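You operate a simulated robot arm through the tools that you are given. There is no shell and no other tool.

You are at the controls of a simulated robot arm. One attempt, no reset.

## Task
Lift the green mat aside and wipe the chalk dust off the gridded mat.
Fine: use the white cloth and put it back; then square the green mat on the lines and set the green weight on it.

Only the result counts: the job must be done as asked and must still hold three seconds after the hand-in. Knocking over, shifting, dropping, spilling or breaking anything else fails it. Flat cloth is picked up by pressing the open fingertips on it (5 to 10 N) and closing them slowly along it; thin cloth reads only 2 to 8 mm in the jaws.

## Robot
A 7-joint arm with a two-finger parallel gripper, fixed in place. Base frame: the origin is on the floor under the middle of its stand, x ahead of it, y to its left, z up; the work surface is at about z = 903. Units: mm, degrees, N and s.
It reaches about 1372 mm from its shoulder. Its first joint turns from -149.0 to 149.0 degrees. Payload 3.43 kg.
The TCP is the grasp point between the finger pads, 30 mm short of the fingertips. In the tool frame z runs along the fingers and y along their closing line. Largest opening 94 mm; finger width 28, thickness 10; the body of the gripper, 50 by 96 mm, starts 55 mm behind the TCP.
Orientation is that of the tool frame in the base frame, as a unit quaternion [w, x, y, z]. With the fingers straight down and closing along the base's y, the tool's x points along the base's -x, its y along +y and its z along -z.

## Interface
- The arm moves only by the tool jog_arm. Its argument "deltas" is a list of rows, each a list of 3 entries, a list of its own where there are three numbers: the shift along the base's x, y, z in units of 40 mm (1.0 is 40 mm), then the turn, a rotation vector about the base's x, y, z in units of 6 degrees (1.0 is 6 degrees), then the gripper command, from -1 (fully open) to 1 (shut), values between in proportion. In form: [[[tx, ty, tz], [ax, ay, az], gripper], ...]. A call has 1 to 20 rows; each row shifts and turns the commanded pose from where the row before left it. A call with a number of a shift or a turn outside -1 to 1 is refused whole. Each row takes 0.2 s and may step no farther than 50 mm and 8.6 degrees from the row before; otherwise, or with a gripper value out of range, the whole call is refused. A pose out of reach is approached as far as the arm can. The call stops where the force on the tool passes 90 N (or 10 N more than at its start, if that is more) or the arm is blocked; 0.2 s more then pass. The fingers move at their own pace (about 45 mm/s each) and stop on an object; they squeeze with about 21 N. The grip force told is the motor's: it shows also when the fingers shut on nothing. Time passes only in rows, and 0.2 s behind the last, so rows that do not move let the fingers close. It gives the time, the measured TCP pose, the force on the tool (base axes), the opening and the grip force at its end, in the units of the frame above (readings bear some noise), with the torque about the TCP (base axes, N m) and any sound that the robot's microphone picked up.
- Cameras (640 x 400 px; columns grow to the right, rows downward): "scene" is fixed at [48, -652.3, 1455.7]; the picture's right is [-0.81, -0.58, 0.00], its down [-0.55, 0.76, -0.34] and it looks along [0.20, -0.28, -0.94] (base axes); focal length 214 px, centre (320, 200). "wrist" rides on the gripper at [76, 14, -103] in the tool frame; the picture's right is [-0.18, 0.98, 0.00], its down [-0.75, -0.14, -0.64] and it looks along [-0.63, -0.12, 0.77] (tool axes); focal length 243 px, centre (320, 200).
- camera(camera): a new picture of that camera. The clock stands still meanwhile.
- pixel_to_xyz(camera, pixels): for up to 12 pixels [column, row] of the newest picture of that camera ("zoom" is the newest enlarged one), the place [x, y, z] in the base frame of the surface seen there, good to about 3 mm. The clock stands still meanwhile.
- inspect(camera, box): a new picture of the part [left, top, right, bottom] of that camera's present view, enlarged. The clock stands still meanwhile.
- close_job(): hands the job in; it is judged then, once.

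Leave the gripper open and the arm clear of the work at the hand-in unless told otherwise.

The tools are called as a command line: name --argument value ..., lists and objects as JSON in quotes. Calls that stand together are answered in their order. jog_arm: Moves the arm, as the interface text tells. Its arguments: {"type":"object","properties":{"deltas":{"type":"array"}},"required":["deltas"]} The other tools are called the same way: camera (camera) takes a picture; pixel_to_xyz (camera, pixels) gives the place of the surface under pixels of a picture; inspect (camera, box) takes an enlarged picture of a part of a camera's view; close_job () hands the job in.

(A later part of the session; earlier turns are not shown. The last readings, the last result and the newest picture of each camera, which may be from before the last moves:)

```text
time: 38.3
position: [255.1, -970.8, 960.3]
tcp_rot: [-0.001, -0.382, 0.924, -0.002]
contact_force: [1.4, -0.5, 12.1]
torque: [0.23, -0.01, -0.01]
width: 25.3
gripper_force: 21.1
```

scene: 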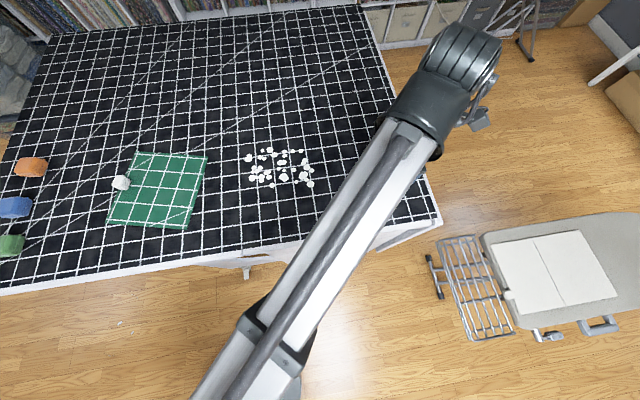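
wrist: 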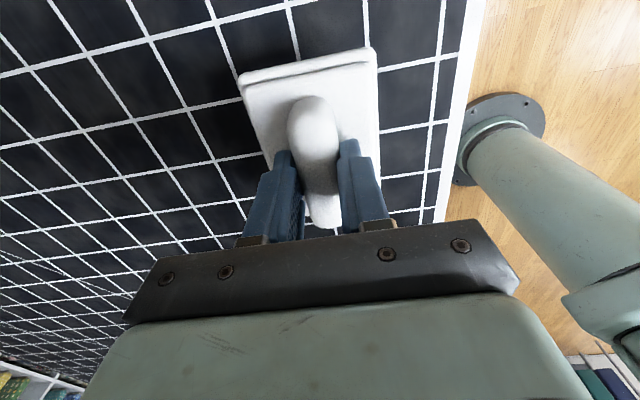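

Pressing with ~12 N now. I'll make the first stroke along the grid (+x+y) for about 270 mm.

jog_arm --deltas '[[[0.2, 0.2, 0], [0, 0, 0], 1], [[0.44, 0.44, 0], [0, 0, 0], 1], [[0.44, 0.44, 0], [0, 0, 0], 1], [[0.44, 0.44, 0], [0, 0, 0], 1], [[0.44, 0.44, 0], [0, 0, 0], 1], [[0.44, 0.44, 0], [0, 0, 0], 1], [[0.44, 0.44, 0], [0, 0, 0], 1], [[0.44, 0.44, 0], [0, 0, 0], 1], [[0.44, 0.44, 0], [0, 0, 0], 1], [[0.44, 0.44, 0], [0, 0, 0], 1], [[0.44, 0.44, 0], [0, 0, 0], 1], [[0.2, 0.2, 0], [0, 0, 0], 1], [[0, 0, 0], [0, 0, 0], 1]]'

camera --camera "scene"

camera --camera "wrist"

```text
time: 41.1
position: [447.5, -780.7, 960.3]
tcp_rot: [-0.001, -0.381, 0.925, -0.001]
contact_force: [-4.2, -3.6, 14.0]
torque: [0.0, 0.14, -0.01]
width: 25.3
gripper_force: 21.4
```

```text
taken
```

scene: 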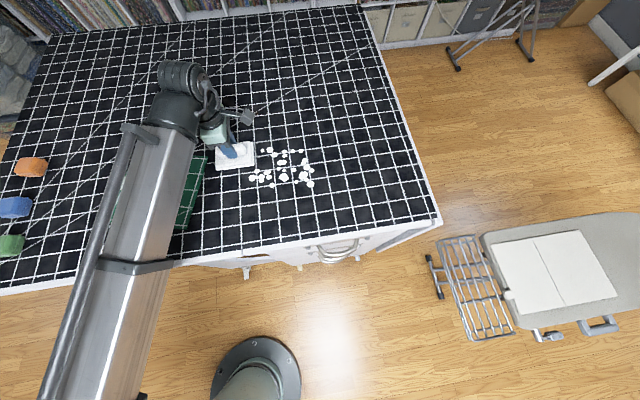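

```text
taken
```

wrist: 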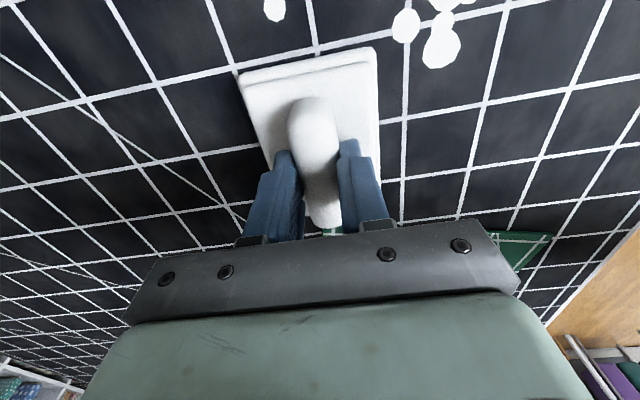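

First stroke done at ~14 N. I'll zoom on the chalk to see what came off.

inspect --camera "scene" --box '[200, 138, 328, 198]'

```text
5.00 times, centred on (264, 168) of scene
```

zoom: 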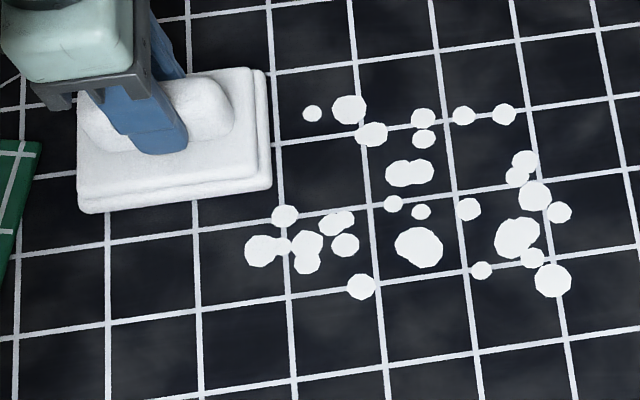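

The spots in the swept band (zoom (312,113), (350,108)) are still there, so one fast pass wasn't enough. I'll go back along the same line more slowly (about 60 mm/s) and look again.

jog_arm --deltas '[[[-0.2, -0.2, 0], [0, 0, 0], 1], [[-0.22, -0.22, 0], [0, 0, 0], 1], [[-0.22, -0.22, 0], [0, 0, 0], 1], [[-0.22, -0.22, 0], [0, 0, 0], 1], [[-0.22, -0.22, 0], [0, 0, 0], 1], [[-0.22, -0.22, 0], [0, 0, 0], 1], [[-0.22, -0.22, 0], [0, 0, 0], 1], [[-0.22, -0.22, 0], [0, 0, 0], 1], [[-0.22, -0.22, 0], [0, 0, 0], 1], [[-0.22, -0.22, 0], [0, 0, 0], 1], [[-0.22, -0.22, 0], [0, 0, 0], 1], [[0, 0, 0], [0, 0, 0], 1]]'

camera --camera "scene"

inspect --camera "scene" --box '[200, 138, 328, 198]'

```text
time: 43.7
position: [350.6, -874.6, 960.7]
tcp_rot: [-0.001, -0.382, 0.924, -0.001]
contact_force: [4.1, 2.5, 10.1]
torque: [0.17, -0.05, -0.01]
width: 24.9
gripper_force: 21.1
```

```text
taken
```

scene: 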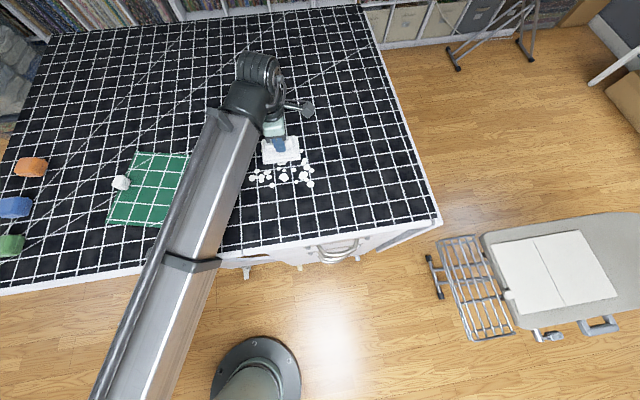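

```text
5.00 times, centred on (264, 168) of scene
```

zoom: 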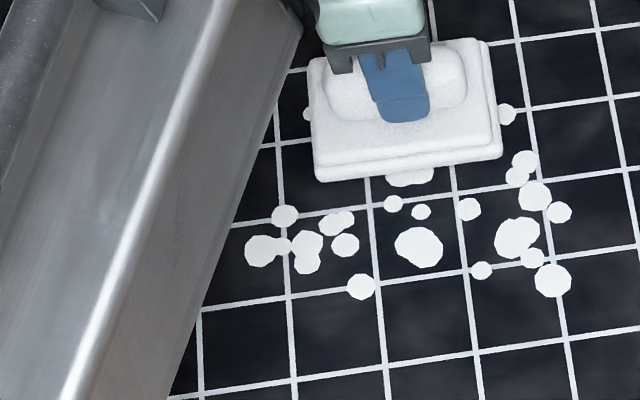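

The spots near scene (260,157) and (249,158) have gone, so wiping does work; others remain. I'll continue the slow stroke to its end and compare.

jog_arm --deltas '[[[-0.22, -0.22, 0], [0, 0, 0], 1], [[-0.22, -0.22, 0], [0, 0, 0], 1], [[-0.22, -0.22, 0], [0, 0, 0], 1], [[-0.22, -0.22, 0], [0, 0, 0], 1], [[-0.22, -0.22, 0], [0, 0, 0], 1], [[-0.22, -0.22, 0], [0, 0, 0], 1], [[-0.22, -0.22, 0], [0, 0, 0], 1], [[-0.22, -0.22, 0], [0, 0, 0], 1], [[-0.22, -0.22, 0], [0, 0, 0], 1], [[-0.22, -0.22, 0], [0, 0, 0], 1], [[-0.22, -0.22, 0], [0, 0, 0], 1], [[0, 0, 0], [0, 0, 0], 1]]'

inspect --camera "scene" --box '[232, 138, 328, 198]'

```text
time: 46.3
position: [254.0, -970.2, 960.7]
tcp_rot: [-0.003, -0.382, 0.924, -0.001]
contact_force: [1.9, 1.9, 7.1]
torque: [0.05, 0.02, 0.05]
width: 25.0
gripper_force: 21.1
```

```text
6.67 times, centred on (280, 168) of scene
```

zoom: 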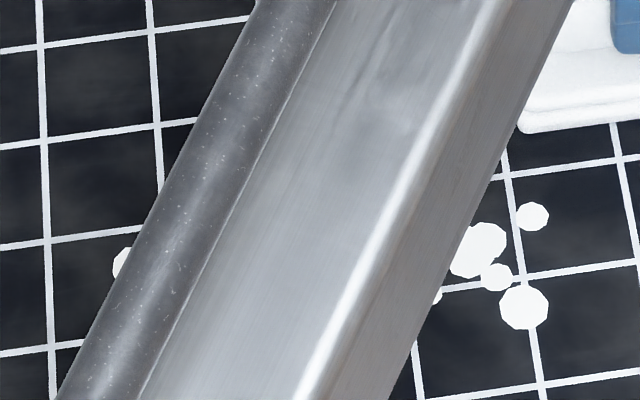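

Slow passes clear the spots: the ones near zoom (480,155) and (500,195) are gone. I'll shift the cloth 53 mm toward the robot side (t≈−813) and make a slow stroke back.

jog_arm --deltas '[[[-0.3, 0.3, 0], [0, 0, 0], 1], [[-0.3, 0.3, 0], [0, 0, 0], 1], [[-0.3, 0.3, -0.01], [0, 0, 0], 1], [[0, 0, 0], [0, 0, 0], 1]]'

jog_arm --deltas '[[[0.24, 0.24, 0], [0, 0, 0], 1], [[0.24, 0.24, 0], [0, 0, 0], 1], [[0.24, 0.24, 0], [0, 0, 0], 1], [[0.24, 0.24, 0], [0, 0, 0], 1], [[0.24, 0.24, 0], [0, 0, 0], 1], [[0.24, 0.24, 0], [0, 0, 0], 1], [[0.24, 0.24, 0], [0, 0, 0], 1], [[0.24, 0.24, 0], [0, 0, 0], 1], [[0.24, 0.24, 0], [0, 0, 0], 1], [[0.24, 0.24, 0], [0, 0, 0], 1], [[0.24, 0.24, 0], [0, 0, 0], 1], [[0.24, 0.24, 0], [0, 0, 0], 1], [[0.24, 0.24, 0], [0, 0, 0], 1], [[0.24, 0.24, 0], [0, 0, 0], 1], [[0.24, 0.24, 0], [0, 0, 0], 1], [[0.24, 0.24, 0], [0, 0, 0], 1], [[0.24, 0.24, 0], [0, 0, 0], 1], [[0.24, 0.24, 0], [0, 0, 0], 1], [[0.24, 0.24, 0], [0, 0, 0], 1], [[0.2, 0.2, 0], [0, 0, 0], 1]]'

inspect --camera "scene" --box '[200, 138, 328, 198]'

```text
time: 47.3
position: [218.6, -933.7, 959.7]
tcp_rot: [0.0, -0.382, 0.924, -0.002]
contact_force: [0.8, -0.6, 5.4]
torque: [-0.03, 0.04, 0.06]
width: 25.2
gripper_force: 20.9
```

```text
time: 51.5
position: [408.9, -744.5, 959.5]
tcp_rot: [-0.001, -0.382, 0.924, -0.001]
contact_force: [-0.3, -0.2, 0.4]
torque: [0.03, 0.0, 0.04]
width: 25.1
gripper_force: 21.3
```

```text
5.00 times, centred on (264, 168) of scene
```

zoom: 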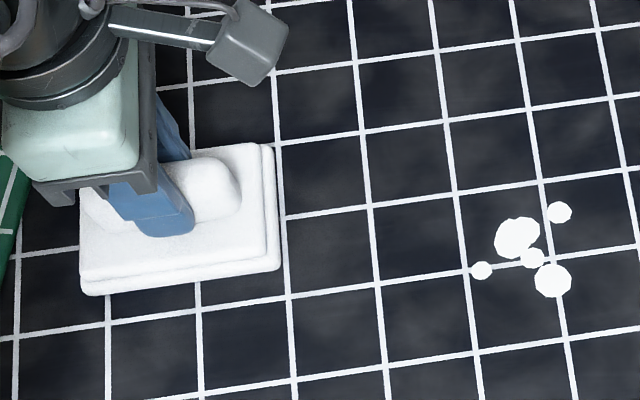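

Only five spots remain, at scene (296–312, 170–184). The press faded to near 0 N at the stroke's end. I'll shift to t≈−762, lower about 0.8 mm, and make a slow stroke back in −x−y.

jog_arm --deltas '[[[-0.3, 0.3, 0], [0, 0, 0], 1], [[-0.3, 0.3, 0], [0, 0, 0], 1], [[-0.34, 0.34, -0.02], [0, 0, 0], 1], [[0, 0, 0], [0, 0, 0], 1]]'

```text
time: 52.5
position: [370.5, -706.1, 959.3]
tcp_rot: [-0.001, -0.382, 0.924, -0.001]
contact_force: [4.0, -3.1, 16.4]
torque: [0.08, -0.11, 0.04]
width: 25.2
gripper_force: 20.9
```

Press is 16 N. I'll make the slow stroke back along −x−y.

jog_arm --deltas '[[[-0.24, -0.24, 0.005], [0, 0, 0], 1], [[-0.24, -0.24, 0], [0, 0, 0], 1], [[-0.24, -0.24, 0], [0, 0, 0], 1], [[-0.24, -0.24, 0], [0, 0, 0], 1], [[-0.24, -0.24, 0], [0, 0, 0], 1], [[-0.24, -0.24, 0], [0, 0, 0], 1], [[-0.24, -0.24, 0], [0, 0, 0], 1], [[-0.24, -0.24, 0], [0, 0, 0], 1], [[-0.24, -0.24, 0], [0, 0, 0], 1], [[-0.24, -0.24, 0], [0, 0, 0], 1], [[-0.24, -0.24, 0], [0, 0, 0], 1], [[-0.24, -0.24, 0], [0, 0, 0], 1], [[-0.24, -0.24, 0], [0, 0, 0], 1], [[-0.24, -0.24, 0], [0, 0, 0], 1], [[-0.24, -0.24, 0], [0, 0, 0], 1], [[-0.24, -0.24, 0], [0, 0, 0], 1], [[-0.24, -0.24, 0], [0, 0, 0], 1], [[-0.24, -0.24, 0], [0, 0, 0], 1], [[-0.24, -0.24, 0], [0, 0, 0], 1], [[-0.2, -0.2, 0], [0, 0, 0], 1]]'

camera --camera "scene"

camera --camera "wrist"

```text
time: 56.7
position: [182.0, -897.8, 959.6]
tcp_rot: [-0.002, -0.381, 0.924, -0.002]
contact_force: [8.6, 11.2, 35.3]
torque: [0.24, -0.15, -0.07]
width: 25.0
gripper_force: 21.2
```

```text
taken
```

scene: 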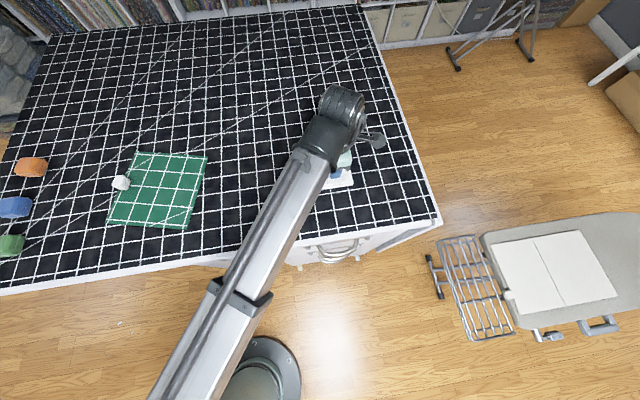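

```text
taken
```

wrist: 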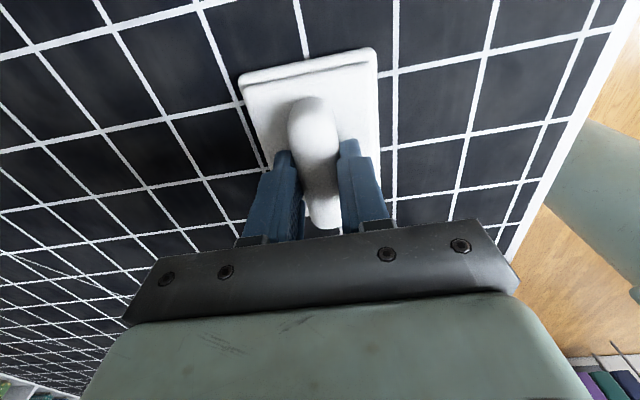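

No spots are visible in the wrist view, but the press rose to 35 N. I'll lift the cloth 45 mm and inspect the swept area.

jog_arm --deltas '[[[0, 0, 0.1], [0, 0, 0], 1], [[0, 0, 0.3], [0, 0, 0], 1], [[0, 0, 0.4], [0, 0, 0], 1], [[0, 0, 0.4], [0, 0, 0], 1], [[0, 0, 0], [0, 0, 0], 1]]'

camera --camera "wrist"

camera --camera "scene"

```text
time: 57.9
position: [179.0, -898.0, 1006.1]
tcp_rot: [0.0, -0.382, 0.924, -0.001]
contact_force: [0.6, -0.2, -0.7]
torque: [-0.02, 0.02, -0.01]
width: 24.9
gripper_force: 21.3
```

```text
taken
```

wrist: 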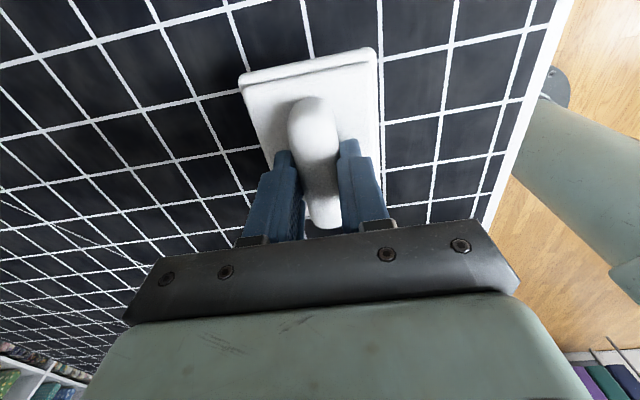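

```text
taken
```

scene: 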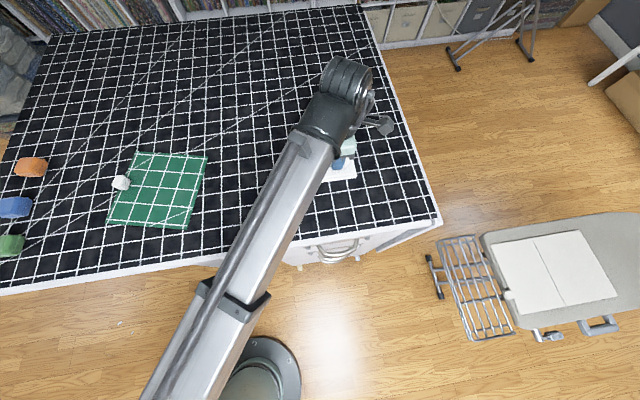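

The forearm hides part of the area. I'll carry the cloth toward above its home spot, keep it raised, and look again from there.

jog_arm --deltas '[[[-0.6, -0.16, 0], [0, 0, 0], 1], [[-0.8, -0.22, 0], [0, 0, 0], 1], [[-0.8, -0.22, 0], [0, 0, 0], 1], [[-0.7, -0.2, 0], [0, 0, 0], 1], [[0, 0, 0], [0, 0, 0], 1]]'

camera --camera "scene"

inspect --camera "scene" --box '[216, 130, 344, 210]'

```text
time: 59.1
position: [63.2, -930.7, 1007.3]
tcp_rot: [-0.001, -0.383, 0.924, 0.0]
contact_force: [-0.2, -0.5, -0.5]
torque: [0.03, 0.0, 0.0]
width: 25.2
gripper_force: 21.2
```

```text
taken
```

scene: 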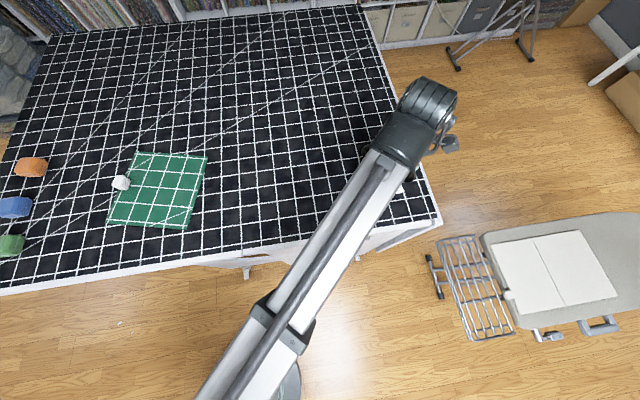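

```text
5.00 times, centred on (280, 170) of scene
```

zoom: 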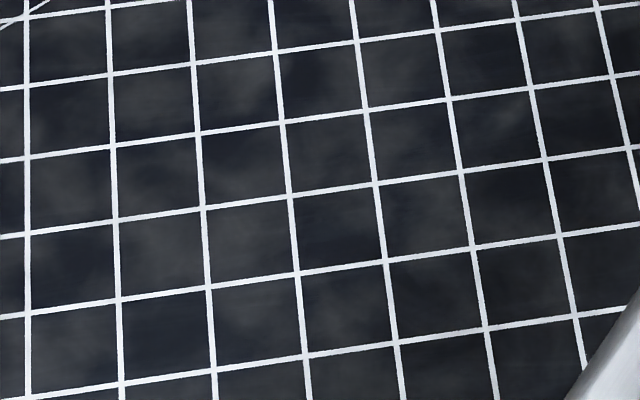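

The gridded mat is clean across the whole dust area. By my sum of commands, the tool is 3 mm in +x from where I gripped the cloth, so I'll correct that and lower toward its original spot, stopping a few mm above.

jog_arm --deltas '[[[-0.076, -0.012, -0.4], [0, 0, 0], 1], [[0, 0, -0.4], [0, 0, 0], 1], [[0, 0, -0.25], [0, 0, 0], 1], [[0, 0, -0.08], [0, 0, 0], 1], [[0, 0, 0], [0, 0, 0], 1]]'

camera --camera "wrist"

```text
time: 60.3
position: [62.1, -930.8, 961.7]
tcp_rot: [-0.001, -0.382, 0.924, 0.0]
contact_force: [-0.2, -0.2, 0.1]
torque: [-0.01, 0.01, -0.03]
width: 25.1
gripper_force: 21.1
```

```text
taken
```

wrist: 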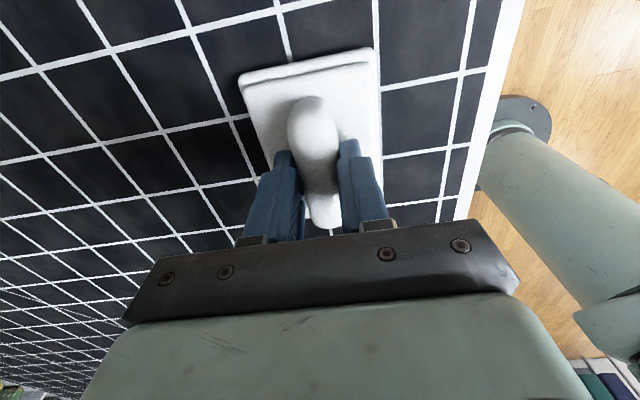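

The view matches the picture before I picked it up. I'll lower in ~1 mm steps until I feel contact.

jog_arm --deltas '[[[0, 0, -0.04], [0, 0, 0], 1], [[0, 0, -0.025], [0, 0, 0], 1], [[0, 0, 0], [0, 0, 0], 1]]'

```text
time: 61.1
position: [62.3, -930.3, 960.2]
tcp_rot: [-0.001, -0.381, 0.925, -0.001]
contact_force: [-0.9, -1.1, 3.3]
torque: [0.01, 0.05, -0.02]
width: 25.2
gripper_force: 20.8
```

Contact at +3 N, so the cloth is down. I'll open slowly and rise straight up.

jog_arm --deltas '[[[0, 0, 0], [0, 0, 0], 0.4], [[0, 0, 0], [0, 0, 0], 0.2], [[0, 0, 0], [0, 0, 0], -0.1], [[0, 0, 0], [0, 0, 0], -0.4], [[0, 0, 0], [0, 0, 0], -1], [[0, 0, 0], [0, 0, 0], -1], [[0, 0, 0.3], [0, 0, 0], -1], [[0, 0, 0.6], [0, 0, 0], -1], [[0, 0, 0.8], [0, 0, 0], -1], [[0, 0, 0.8], [0, 0, 0], -1], [[0, 0, 0.4], [0, 0, 0], -1], [[0, 0, 0], [0, 0, 0], -1]]'

inspect --camera "wrist" --box '[235, 30, 395, 155]'

```text
time: 63.7
position: [61.8, -930.2, 1074.3]
tcp_rot: [-0.001, -0.382, 0.924, 0.0]
contact_force: [0.4, 0.7, -1.2]
torque: [0.02, 0.02, 0.0]
width: 93.9
gripper_force: 0.0
```

```text
3.20 times, centred on (315, 92) of wrist
```

zoom: 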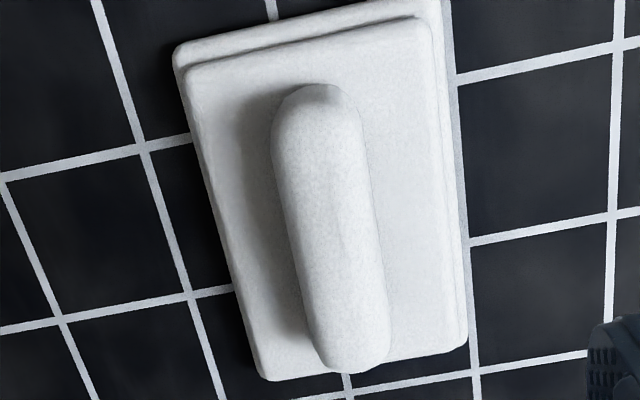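

The cloth is back on its spot. I'll check its corners numerically, then move on.

pixel_to_xyz --camera "zoom" --pixels '[[178, 50], [467, 343], [265, 378], [338, 250], [310, 100], [355, 365], [190, 75], [440, 40]]'

```text
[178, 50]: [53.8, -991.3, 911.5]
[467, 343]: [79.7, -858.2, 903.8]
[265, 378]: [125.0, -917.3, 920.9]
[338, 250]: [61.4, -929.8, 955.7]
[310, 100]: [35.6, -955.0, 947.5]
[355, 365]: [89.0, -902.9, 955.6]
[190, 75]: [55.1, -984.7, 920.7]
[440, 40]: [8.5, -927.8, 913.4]
```

The cloth corners are within about 2 mm of the original. Next I'll go back to above the green mat's tab near (632,−533) at z≈1074 with yaw 31°.

jog_arm --deltas '[[[0.5, 0.35, 0], [0, 0, -0.129], -1], [[0.8, 0.556, 0], [0, 0, -0.129], -1], [[0.8, 0.556, 0], [0, 0, -0.129], -1], [[0.8, 0.556, 0], [0, 0, -0.129], -1], [[0.8, 0.556, 0], [0, 0, -0.129], -1], [[0.8, 0.556, 0], [0, 0, -0.129], -1], [[0.8, 0.556, 0], [0, 0, -0.129], -1], [[0.8, 0.556, 0], [0, 0, -0.129], -1], [[0.8, 0.556, 0], [0, 0, -0.129], -1], [[0.8, 0.556, 0], [0, 0, -0.129], -1], [[0.8, 0.556, 0], [0, 0, -0.129], -1], [[0.8, 0.556, 0], [0, 0, -0.129], -1], [[0.8, 0.556, 0], [0, 0, -0.129], -1], [[0.8, 0.556, 0], [0, 0, -0.129], -1], [[0.8, 0.556, 0], [0, 0, -0.129], -1], [[0.8, 0.556, 0], [0, 0, -0.129], -1], [[0.8, 0.556, 0], [0, 0, -0.129], -1], [[0.8, 0.556, 0], [0, 0, -0.129], -1], [[0.15, 0.13, 0], [0, 0, 0], -1], [[0, 0, 0], [0, 0, 0], -1]]'

camera --camera "wrist"

camera --camera "scene"

```text
time: 67.9
position: [631.6, -533.4, 1072.6]
tcp_rot: [-0.001, -0.267, 0.964, 0.0]
contact_force: [0.4, 0.4, 0.5]
torque: [0.01, 0.03, 0.0]
width: 93.7
gripper_force: 0.0
```

```text
taken
```

wrist: 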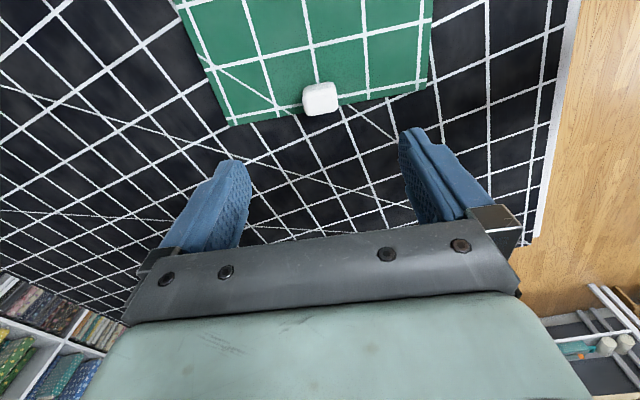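

```text
taken
```

scene: 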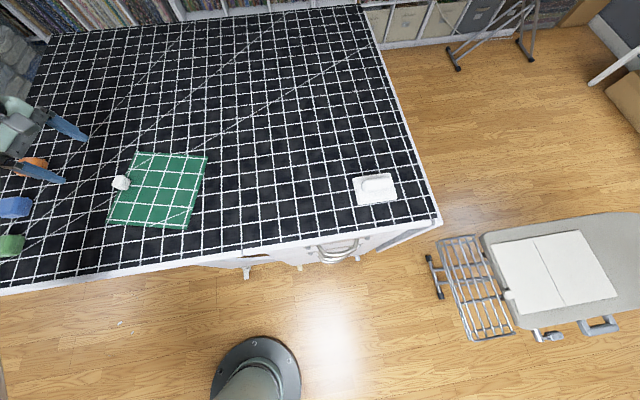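

The board is clean and the cloth is home at (375,188). I'll zoom on the green mat to get its current pose, and re-check the wiped area.

inspect --camera "scene" --box '[95, 140, 223, 240]'

inspect --camera "wrist" --box '[272, 70, 368, 130]'

```text
4.00 times, centred on (159, 190) of scene
```

zoom: 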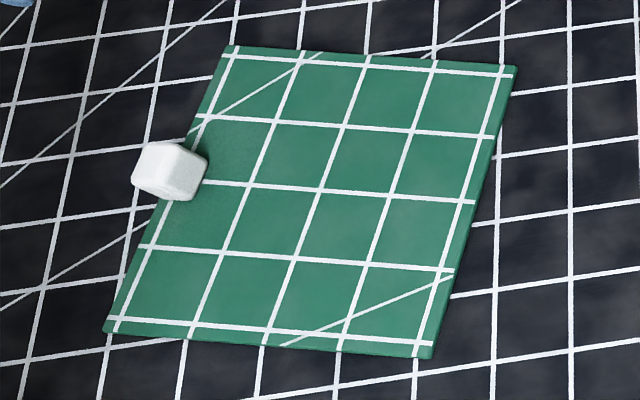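

```text
6.67 times, centred on (320, 100) of wrist
```

zoom: 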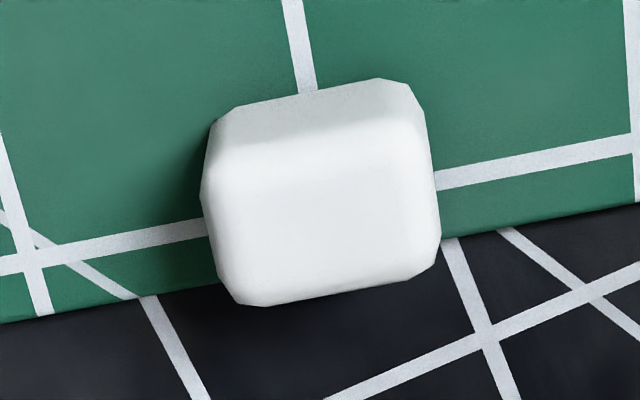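

pixel_to_xyz --camera "zoom" --pixels '[[215, 200], [430, 170], [320, 150], [325, 280], [320, 210], [30, 257], [630, 147], [235, 290], [435, 245]]'

inspect --camera "scene" --box '[95, 140, 223, 240]'

pixel_to_xyz --camera "zoom" --pixels '[[235, 53], [504, 72], [114, 325], [421, 349], [228, 46], [515, 66], [106, 329], [430, 356]]'

```text
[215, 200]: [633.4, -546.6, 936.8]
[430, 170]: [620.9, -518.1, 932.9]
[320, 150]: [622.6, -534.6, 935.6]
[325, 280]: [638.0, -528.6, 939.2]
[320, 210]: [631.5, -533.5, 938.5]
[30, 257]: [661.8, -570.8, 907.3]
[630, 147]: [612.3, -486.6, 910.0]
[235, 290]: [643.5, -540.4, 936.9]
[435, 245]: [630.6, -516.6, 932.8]
```

```text
4.00 times, centred on (159, 190) of scene
```

zoom: 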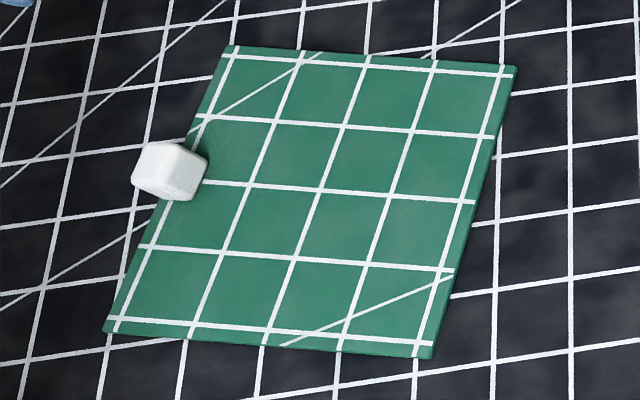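

```text
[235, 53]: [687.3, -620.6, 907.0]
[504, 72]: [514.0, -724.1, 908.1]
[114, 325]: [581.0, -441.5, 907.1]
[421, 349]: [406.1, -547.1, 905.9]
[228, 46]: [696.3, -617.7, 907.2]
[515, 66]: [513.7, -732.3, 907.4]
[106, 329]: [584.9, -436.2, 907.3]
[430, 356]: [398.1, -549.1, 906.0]
```

The mat is at centre ≈(547,−583) with yaw ≈31.0°, matching the gripper's 31.0°, and the tab is right below the TCP. I'll descend to z≈945 with fingers open.

jog_arm --deltas '[[[0, 0, -0.6], [0, 0, 0], -1], [[0, 0, -0.7], [0, 0, 0], -1], [[0, 0, -0.7], [0, 0, 0], -1], [[0, 0, -0.6], [0, 0, 0], -1], [[0, 0, -0.4], [0, 0, 0], -1], [[0, 0, -0.17], [0, 0, 0], -1], [[0, 0, 0], [0, 0, 0], -1]]'

camera --camera "wrist"

```text
time: 69.5
position: [634.6, -532.8, 945.2]
tcp_rot: [-0.001, -0.268, 0.964, -0.002]
contact_force: [0.9, 0.4, -0.5]
torque: [-0.02, 0.01, -0.01]
width: 94.0
gripper_force: 0.1
```

```text
taken
```

wrist: 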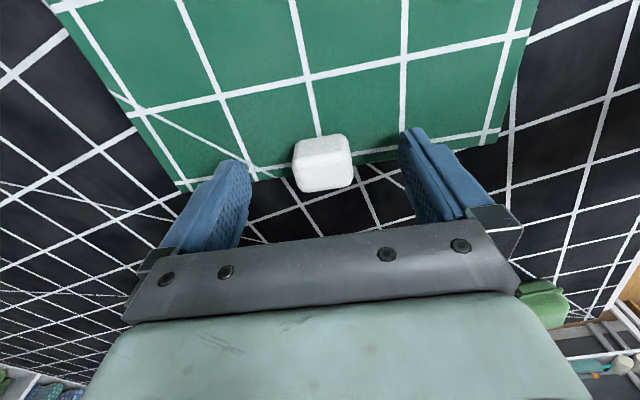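

The tab is again between the fingers, same view as before. I'll close on it.

jog_arm --deltas '[[[0, 0, 0], [0, 0, 0], -0.2], [[0, 0, 0], [0, 0, 0], 0.15], [[0, 0, 0], [0, 0, 0], 0.3], [[0, 0, 0], [0, 0, 0], 0.5], [[0, 0, 0], [0, 0, 0], 1], [[0, 0, 0], [0, 0, 0], 1], [[0, 0, 0], [0, 0, 0], 1], [[0, 0, 0], [0, 0, 0], 1]]'

```text
time: 71.3
position: [633.9, -532.7, 946.4]
tcp_rot: [-0.001, -0.268, 0.964, 0.0]
contact_force: [-0.1, -0.2, 0.6]
torque: [-0.01, -0.01, -0.09]
width: 33.5
gripper_force: 20.9
```

Gripped at 33.5 mm with 21 N. I'll lift 40 mm and carry the mat back, turning +13.9° so its lines match the grid. The target tool position is ≈(398,−746) at yaw 45°, which puts the mat centre on the grid crossing s=−343, t=−809.

jog_arm --deltas '[[[0, 0, 0.15], [0, 0, 0], 1], [[0, 0, 0.25], [0, 0, 0], 1], [[0, 0, 0.3], [0, 0, 0], 1], [[0, 0, 0.3], [0, 0, 0], 1], [[-0.3, -0.27, 0], [0, 0, 0.1], 1], [[-0.59, -0.534, 0], [0, 0, 0.25], 1], [[-0.59, -0.534, 0], [0, 0, 0.25], 1], [[-0.59, -0.534, 0], [0, 0, 0.25], 1], [[-0.59, -0.534, 0], [0, 0, 0.25], 1], [[-0.59, -0.534, 0], [0, 0, 0.25], 1], [[-0.59, -0.534, 0], [0, 0, 0.25], 1], [[-0.59, -0.534, 0], [0, 0, 0.25], 1], [[-0.59, -0.534, 0], [0, 0, 0.25], 1], [[-0.59, -0.534, 0], [0, 0, 0.25], 1], [[-0.29, -0.264, 0], [0, 0, 0.217], 1], [[0, 0, 0], [0, 0, 0], 1], [[0, 0, 0], [0, 0, 0], 1]]'

camera --camera "scene"

camera --camera "wrist"

```text
time: 74.9
position: [396.0, -749.0, 988.2]
tcp_rot: [-0.002, -0.394, 0.919, -0.001]
contact_force: [0.2, -0.2, -1.9]
torque: [0.08, -0.1, -0.01]
width: 33.4
gripper_force: 20.7
```

```text
taken
```

scene: 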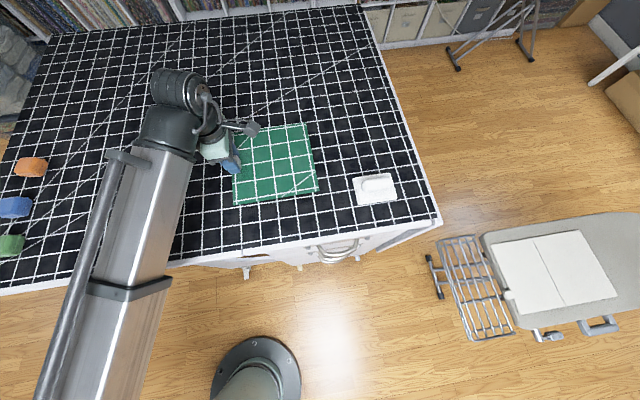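

```text
taken
```

wrist: 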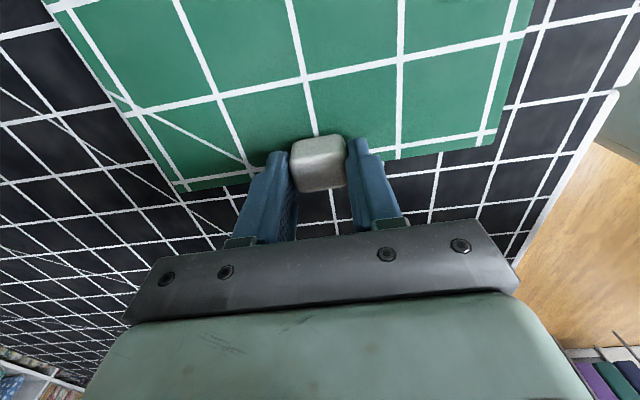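

I over-turned slightly: yaw reads 46.4°. I'll take back 1.5°, shift ~2 mm to the target and lower to a few mm above the surface, then compare the lines.

jog_arm --deltas '[[[0.04, 0.05, 0], [0, 0, -0.25], 1], [[0, 0, -0.3], [0, 0, 0], 1], [[0, 0, -0.3], [0, 0, 0], 1], [[0, 0, -0.25], [0, 0, 0], 1], [[0, 0, 0], [0, 0, 0], 1], [[0, 0, 0], [0, 0, 0], 1]]'

inspect --camera "scene" --box '[216, 120, 344, 220]'

camera --camera "wrist"

```text
time: 76.3
position: [398.4, -745.5, 954.0]
tcp_rot: [-0.001, -0.381, 0.924, 0.0]
contact_force: [0.7, 0.6, -2.2]
torque: [0.13, -0.06, -0.02]
width: 33.6
gripper_force: 20.4
```

```text
4.00 times, centred on (280, 170) of scene
```

zoom: 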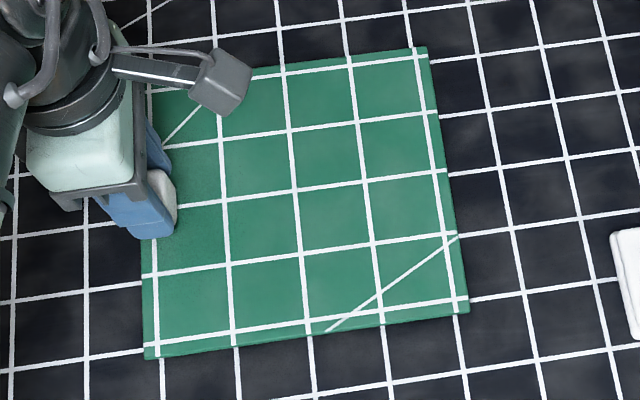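

```text
taken
```

wrist: 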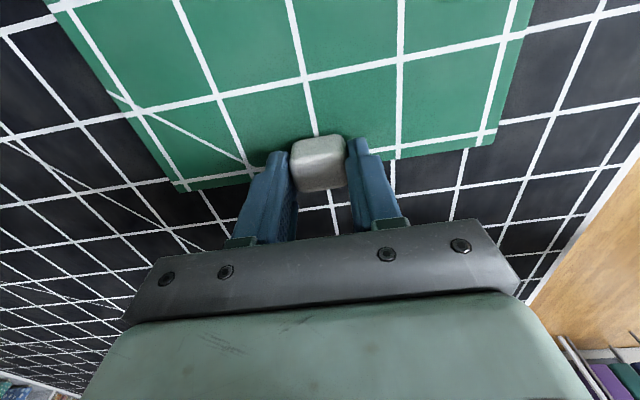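

The mat's lines look parallel to the grid. I'll measure several green crossings to fine-tune the position before touchdown.

inspect --camera "scene" --box '[248, 126, 328, 176]'

inspect --camera "scene" --box '[240, 160, 320, 210]'

```text
8.00 times, centred on (288, 151) of scene
```

zoom: 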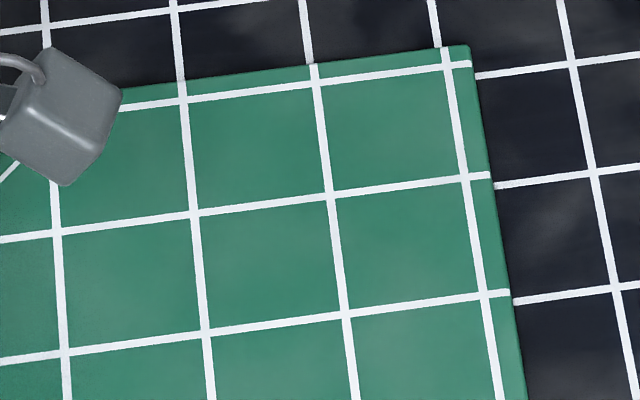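

```text
8.00 times, centred on (280, 185) of scene
```

zoom: 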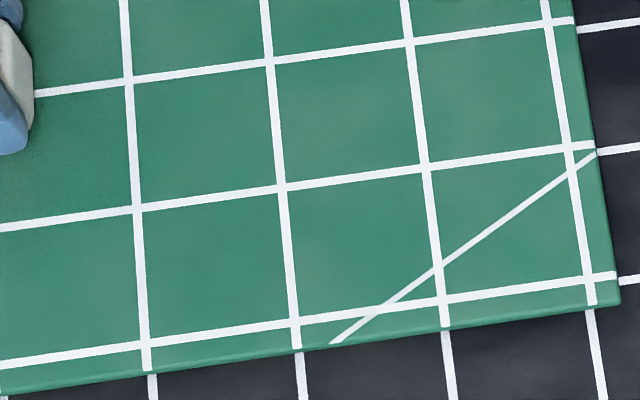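

pixel_to_xyz --camera "zoom" --pixels '[[588, 279], [147, 347], [296, 324], [443, 301], [569, 148], [425, 167], [282, 188], [137, 209], [129, 80], [270, 62], [408, 43], [549, 24]]'

```text
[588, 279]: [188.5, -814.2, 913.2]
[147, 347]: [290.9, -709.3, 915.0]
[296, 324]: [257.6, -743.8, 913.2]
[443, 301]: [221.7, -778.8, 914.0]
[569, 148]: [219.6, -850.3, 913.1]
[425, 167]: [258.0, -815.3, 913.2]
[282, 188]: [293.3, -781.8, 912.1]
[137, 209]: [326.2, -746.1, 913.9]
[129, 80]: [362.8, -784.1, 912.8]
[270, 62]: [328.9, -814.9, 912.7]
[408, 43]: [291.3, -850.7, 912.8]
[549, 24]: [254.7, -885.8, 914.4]
```

On average the mat is ~2 mm off in s and ~1 mm in t, and about 6 mm above the table. I'll correct (+2,+0.7 mm), lower 4 mm, and compare the line continuity at the mat's edges.

jog_arm --deltas '[[[0.05, 0.017, 0], [0, 0, 0], 1], [[0, 0, -0.1], [0, 0, 0], 1], [[0, 0, 0], [0, 0, 0], 1], [[0, 0, 0], [0, 0, 0], 1]]'

inspect --camera "scene" --box '[280, 130, 344, 170]'

inspect --camera "scene" --box '[280, 170, 344, 210]'

inspect --camera "scene" --box '[232, 180, 296, 220]'

```text
time: 77.3
position: [398.7, -745.1, 948.8]
tcp_rot: [-0.001, -0.382, 0.924, -0.001]
contact_force: [0.4, 0.5, -1.0]
torque: [0.08, -0.1, 0.01]
width: 33.8
gripper_force: 21.2
```

```text
10.00 times, centred on (312, 150) of scene
```

zoom: 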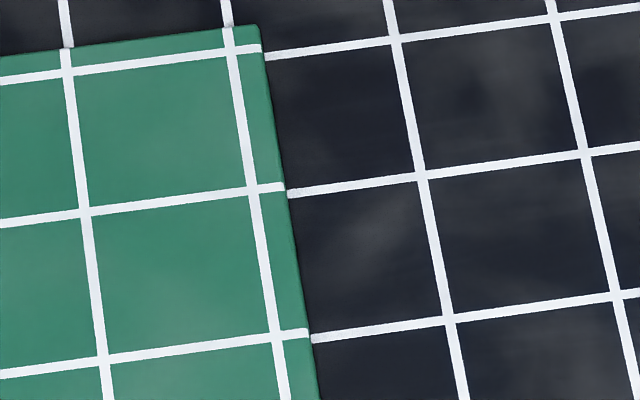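

```text
10.00 times, centred on (312, 190) of scene
```

zoom: 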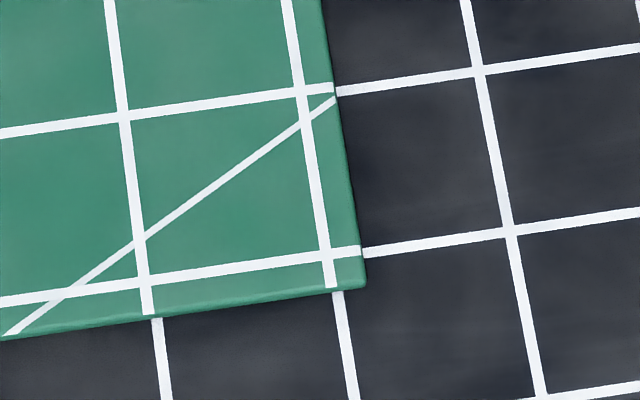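

```text
10.00 times, centred on (264, 200) of scene
```

zoom: 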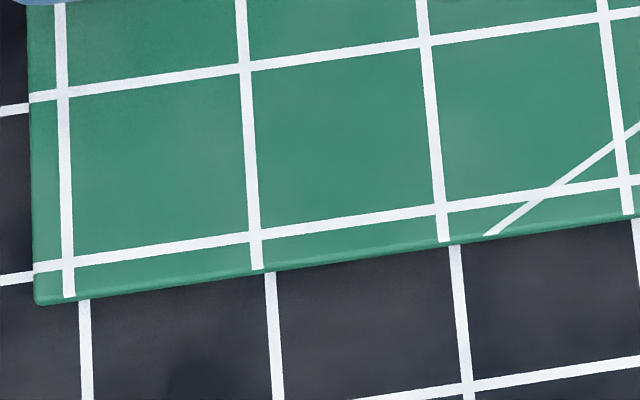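

From line continuity at the edges (allowing for parallax), the mat is within ~0.3° in yaw and about 1 mm in s and 1.5 mm in t. I'll make a small correction (+0.35° and −1.3 mm in y) and lower to contact.

jog_arm --deltas '[[[0, -0.033, 0], [0, 0, 0.058], 1], [[0, 0, 0], [0, 0, 0], 1], [[0, 0, -0.04], [0, 0, 0], 1], [[0, 0, -0.03], [0, 0, 0], 1], [[0, 0, 0], [0, 0, 0], 1]]'

```text
time: 78.5
position: [399.1, -745.8, 947.2]
tcp_rot: [-0.002, -0.385, 0.923, -0.001]
contact_force: [0.4, 0.0, 0.5]
torque: [-0.15, 0.27, 0.03]
width: 33.7
gripper_force: 21.6
```

Contact is just beginning (force +0.5 N). I'll lower about 1 mm more and check the lines.

jog_arm --deltas '[[[0, 0, -0.02], [0, 0, 0], 1], [[0, 0, 0], [0, 0, 0], 1]]'

inspect --camera "scene" --box '[280, 130, 344, 170]'

inspect --camera "scene" --box '[280, 170, 344, 210]'

inspect --camera "scene" --box '[232, 180, 296, 220]'

```text
time: 79.1
position: [399.3, -745.8, 946.4]
tcp_rot: [-0.002, -0.385, 0.923, 0.0]
contact_force: [0.3, 0.9, 2.5]
torque: [-0.42, 0.42, -0.11]
width: 33.6
gripper_force: 20.8
```

```text
10.00 times, centred on (312, 150) of scene
```

zoom: 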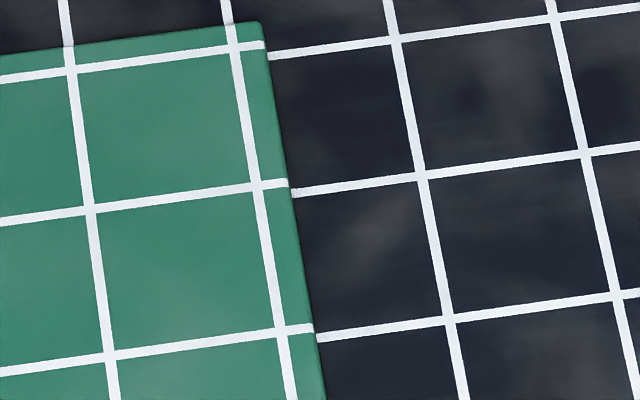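

```text
10.00 times, centred on (312, 190) of scene
```

zoom: 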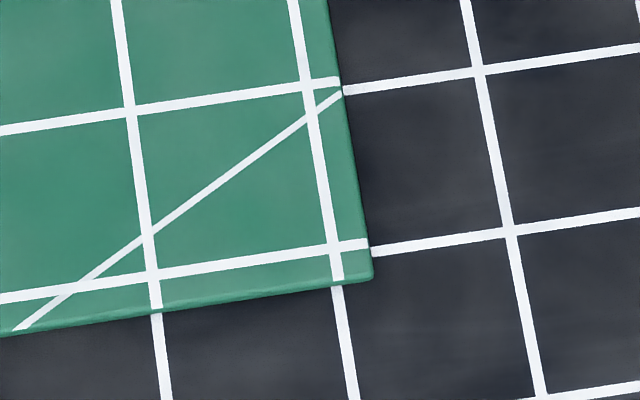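

```text
10.00 times, centred on (264, 200) of scene
```

zoom: 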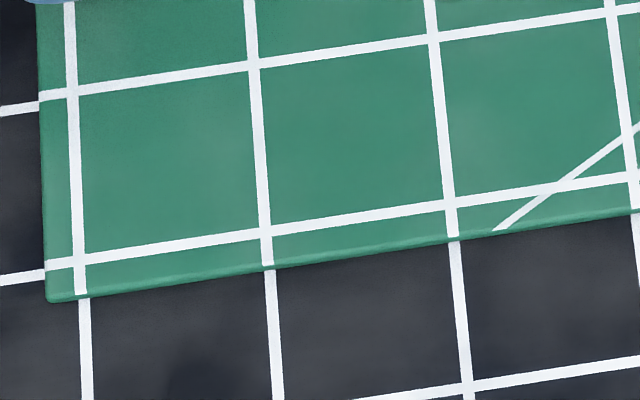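

Now the green lines run into the black lines all around, within about 0.5 mm and 0.2° after the parallax of the mat's thickness. I'll release gently and rise.

jog_arm --deltas '[[[0, 0, 0], [0, 0, 0], 0.25], [[0, 0, 0], [0, 0, 0], 0.15], [[0, 0, 0], [0, 0, 0], -0.1], [[0, 0, 0], [0, 0, 0], -0.5], [[0, 0, 0], [0, 0, 0], -1], [[0, 0, 0], [0, 0, 0], -1], [[0, 0, 0.4], [0, 0, 0], -1], [[0, 0, 0.7], [0, 0, 0], -1], [[0, 0, 0.9], [0, 0, 0], -1], [[0, 0, 0.9], [0, 0, 0], -1], [[0, 0, 0.4], [0, 0, 0], -1], [[0, 0, 0], [0, 0, 0], -1]]'

inspect --camera "scene" --box '[216, 120, 344, 220]'

```text
time: 81.7
position: [399.6, -748.0, 1078.5]
tcp_rot: [0.0, -0.384, 0.923, 0.0]
contact_force: [-0.6, 0.6, 0.3]
torque: [-0.01, 0.0, -0.02]
width: 94.1
gripper_force: 0.0
```

```text
4.00 times, centred on (280, 170) of scene
```

zoom: 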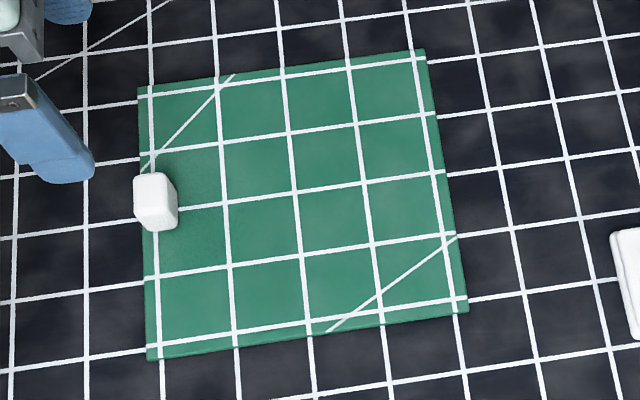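

The green mat is square on the lines. Next is the green weight, so I'll zoom in on the weights in the scene.

inspect --camera "scene" --box '[0, 140, 80, 270]'

inspect --camera "scene" --box '[0, 220, 64, 260]'

```text
3.08 times, centred on (40, 205) of scene
```

zoom: 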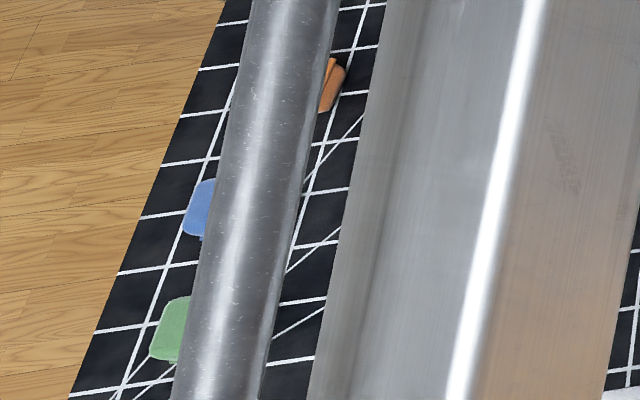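

```text
10.00 times, centred on (32, 240) of scene
```

zoom: 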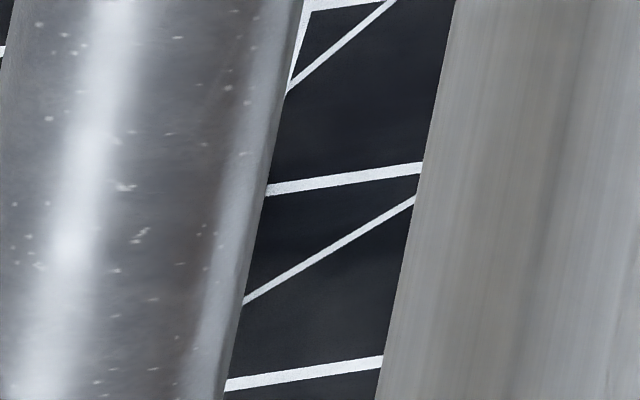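

The forearm hides the weights from here. I'll move the tool, still high at z≈1078, toward (620,−400) so the wrist camera sees the weights.

jog_arm --deltas '[[[0.3, 0.5, 0], [0, 0, 0], -1], [[0.5, 0.8, 0], [0, 0, 0], -1], [[0.55, 0.87, 0], [0, 0, 0], -1], [[0.55, 0.87, 0], [0, 0, 0], -1], [[0.55, 0.87, 0], [0, 0, 0], -1], [[0.55, 0.87, 0], [0, 0, 0], -1], [[0.55, 0.87, 0], [0, 0, 0], -1], [[0.55, 0.87, 0], [0, 0, 0], -1], [[0.55, 0.87, 0], [0, 0, 0], -1], [[0.55, 0.87, 0], [0, 0, 0], -1], [[0.3, 0.44, 0], [0, 0, 0], -1], [[0, 0, 0], [0, 0, 0], -1]]'

camera --camera "wrist"

camera --camera "scene"

```text
time: 84.3
position: [620.3, -402.0, 1078.6]
tcp_rot: [0.0, -0.384, 0.923, 0.0]
contact_force: [0.0, -0.3, -0.4]
torque: [-0.01, -0.04, 0.01]
width: 94.2
gripper_force: 0.0
```

```text
taken
```

wrist: 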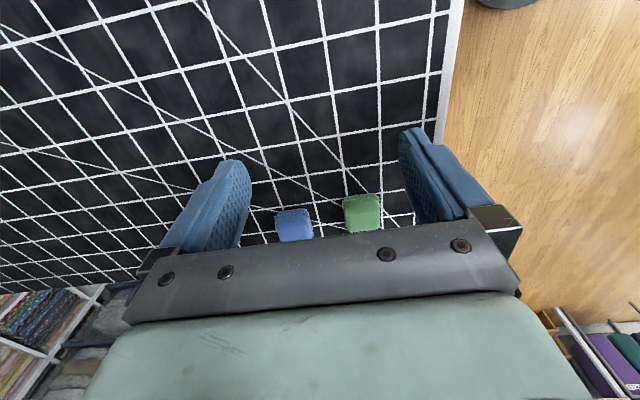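

```text
taken
```

scene: 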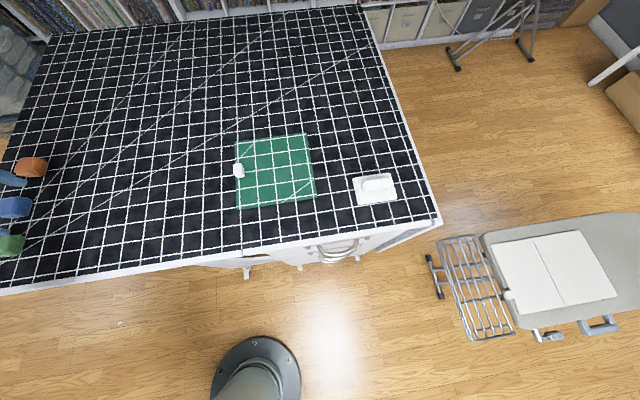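

Both green and blue weights are visible in the wrist view at (363,213) and (294,224). I'll zoom in with both cameras.

inspect --camera "wrist" --box '[315, 185, 411, 245]'

inspect --camera "scene" --box '[0, 180, 40, 270]'

```text
6.67 times, centred on (363, 215) of wrist
```

zoom: 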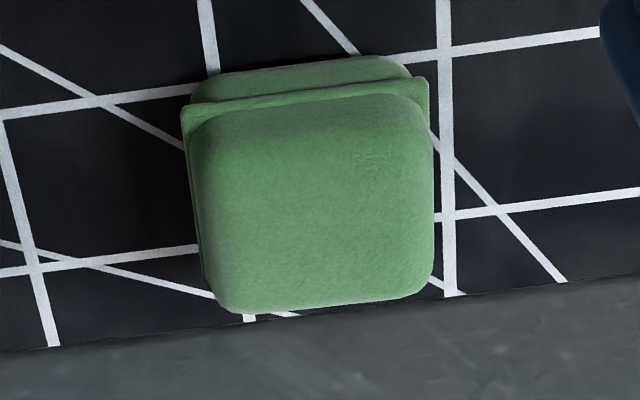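

```text
4.44 times, centred on (20, 225) of scene
```

zoom: 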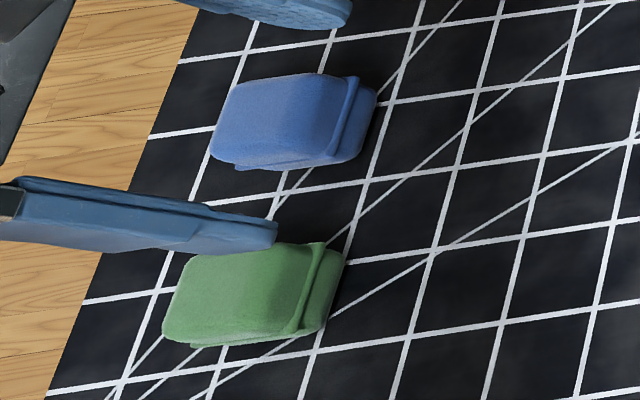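

pixel_to_xyz --camera "zoom" --pixels '[[240, 280], [300, 260], [195, 265], [210, 325], [280, 320], [325, 260], [325, 300], [315, 325], [170, 335], [200, 335], [260, 290], [335, 275]]'

inspect --camera "wrist" --box '[315, 185, 411, 245]'

pixel_to_xyz --camera "zoom" --pixels '[[230, 140], [400, 120], [415, 200], [420, 270], [230, 290], [210, 220], [310, 200], [310, 90], [310, 65], [200, 110], [425, 90], [320, 290]]'

```text
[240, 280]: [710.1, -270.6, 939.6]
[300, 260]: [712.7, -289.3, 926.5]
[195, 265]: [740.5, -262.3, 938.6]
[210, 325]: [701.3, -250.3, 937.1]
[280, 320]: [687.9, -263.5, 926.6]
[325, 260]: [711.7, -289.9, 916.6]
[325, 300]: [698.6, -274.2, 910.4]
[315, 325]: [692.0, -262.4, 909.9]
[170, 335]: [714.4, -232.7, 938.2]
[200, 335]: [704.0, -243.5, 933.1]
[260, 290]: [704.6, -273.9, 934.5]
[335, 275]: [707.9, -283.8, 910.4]
```

```text
6.67 times, centred on (363, 215) of wrist
```

zoom: 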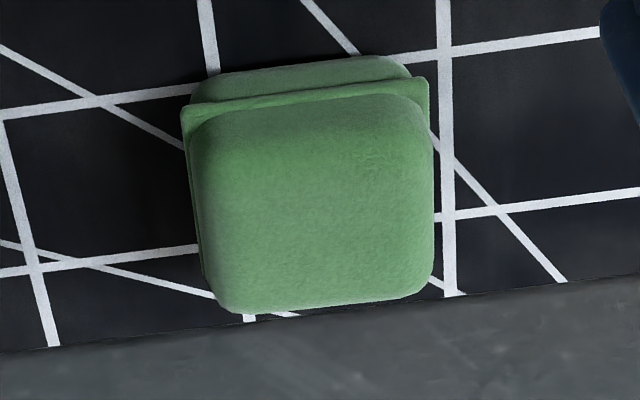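

```text
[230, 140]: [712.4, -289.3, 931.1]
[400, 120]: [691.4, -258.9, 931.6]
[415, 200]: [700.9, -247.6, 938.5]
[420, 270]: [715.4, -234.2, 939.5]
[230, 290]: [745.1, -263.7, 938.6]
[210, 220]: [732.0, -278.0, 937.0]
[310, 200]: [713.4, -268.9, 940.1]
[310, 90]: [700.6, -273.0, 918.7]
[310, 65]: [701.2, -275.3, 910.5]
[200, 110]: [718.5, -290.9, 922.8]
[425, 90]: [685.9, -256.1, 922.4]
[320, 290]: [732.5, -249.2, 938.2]
```

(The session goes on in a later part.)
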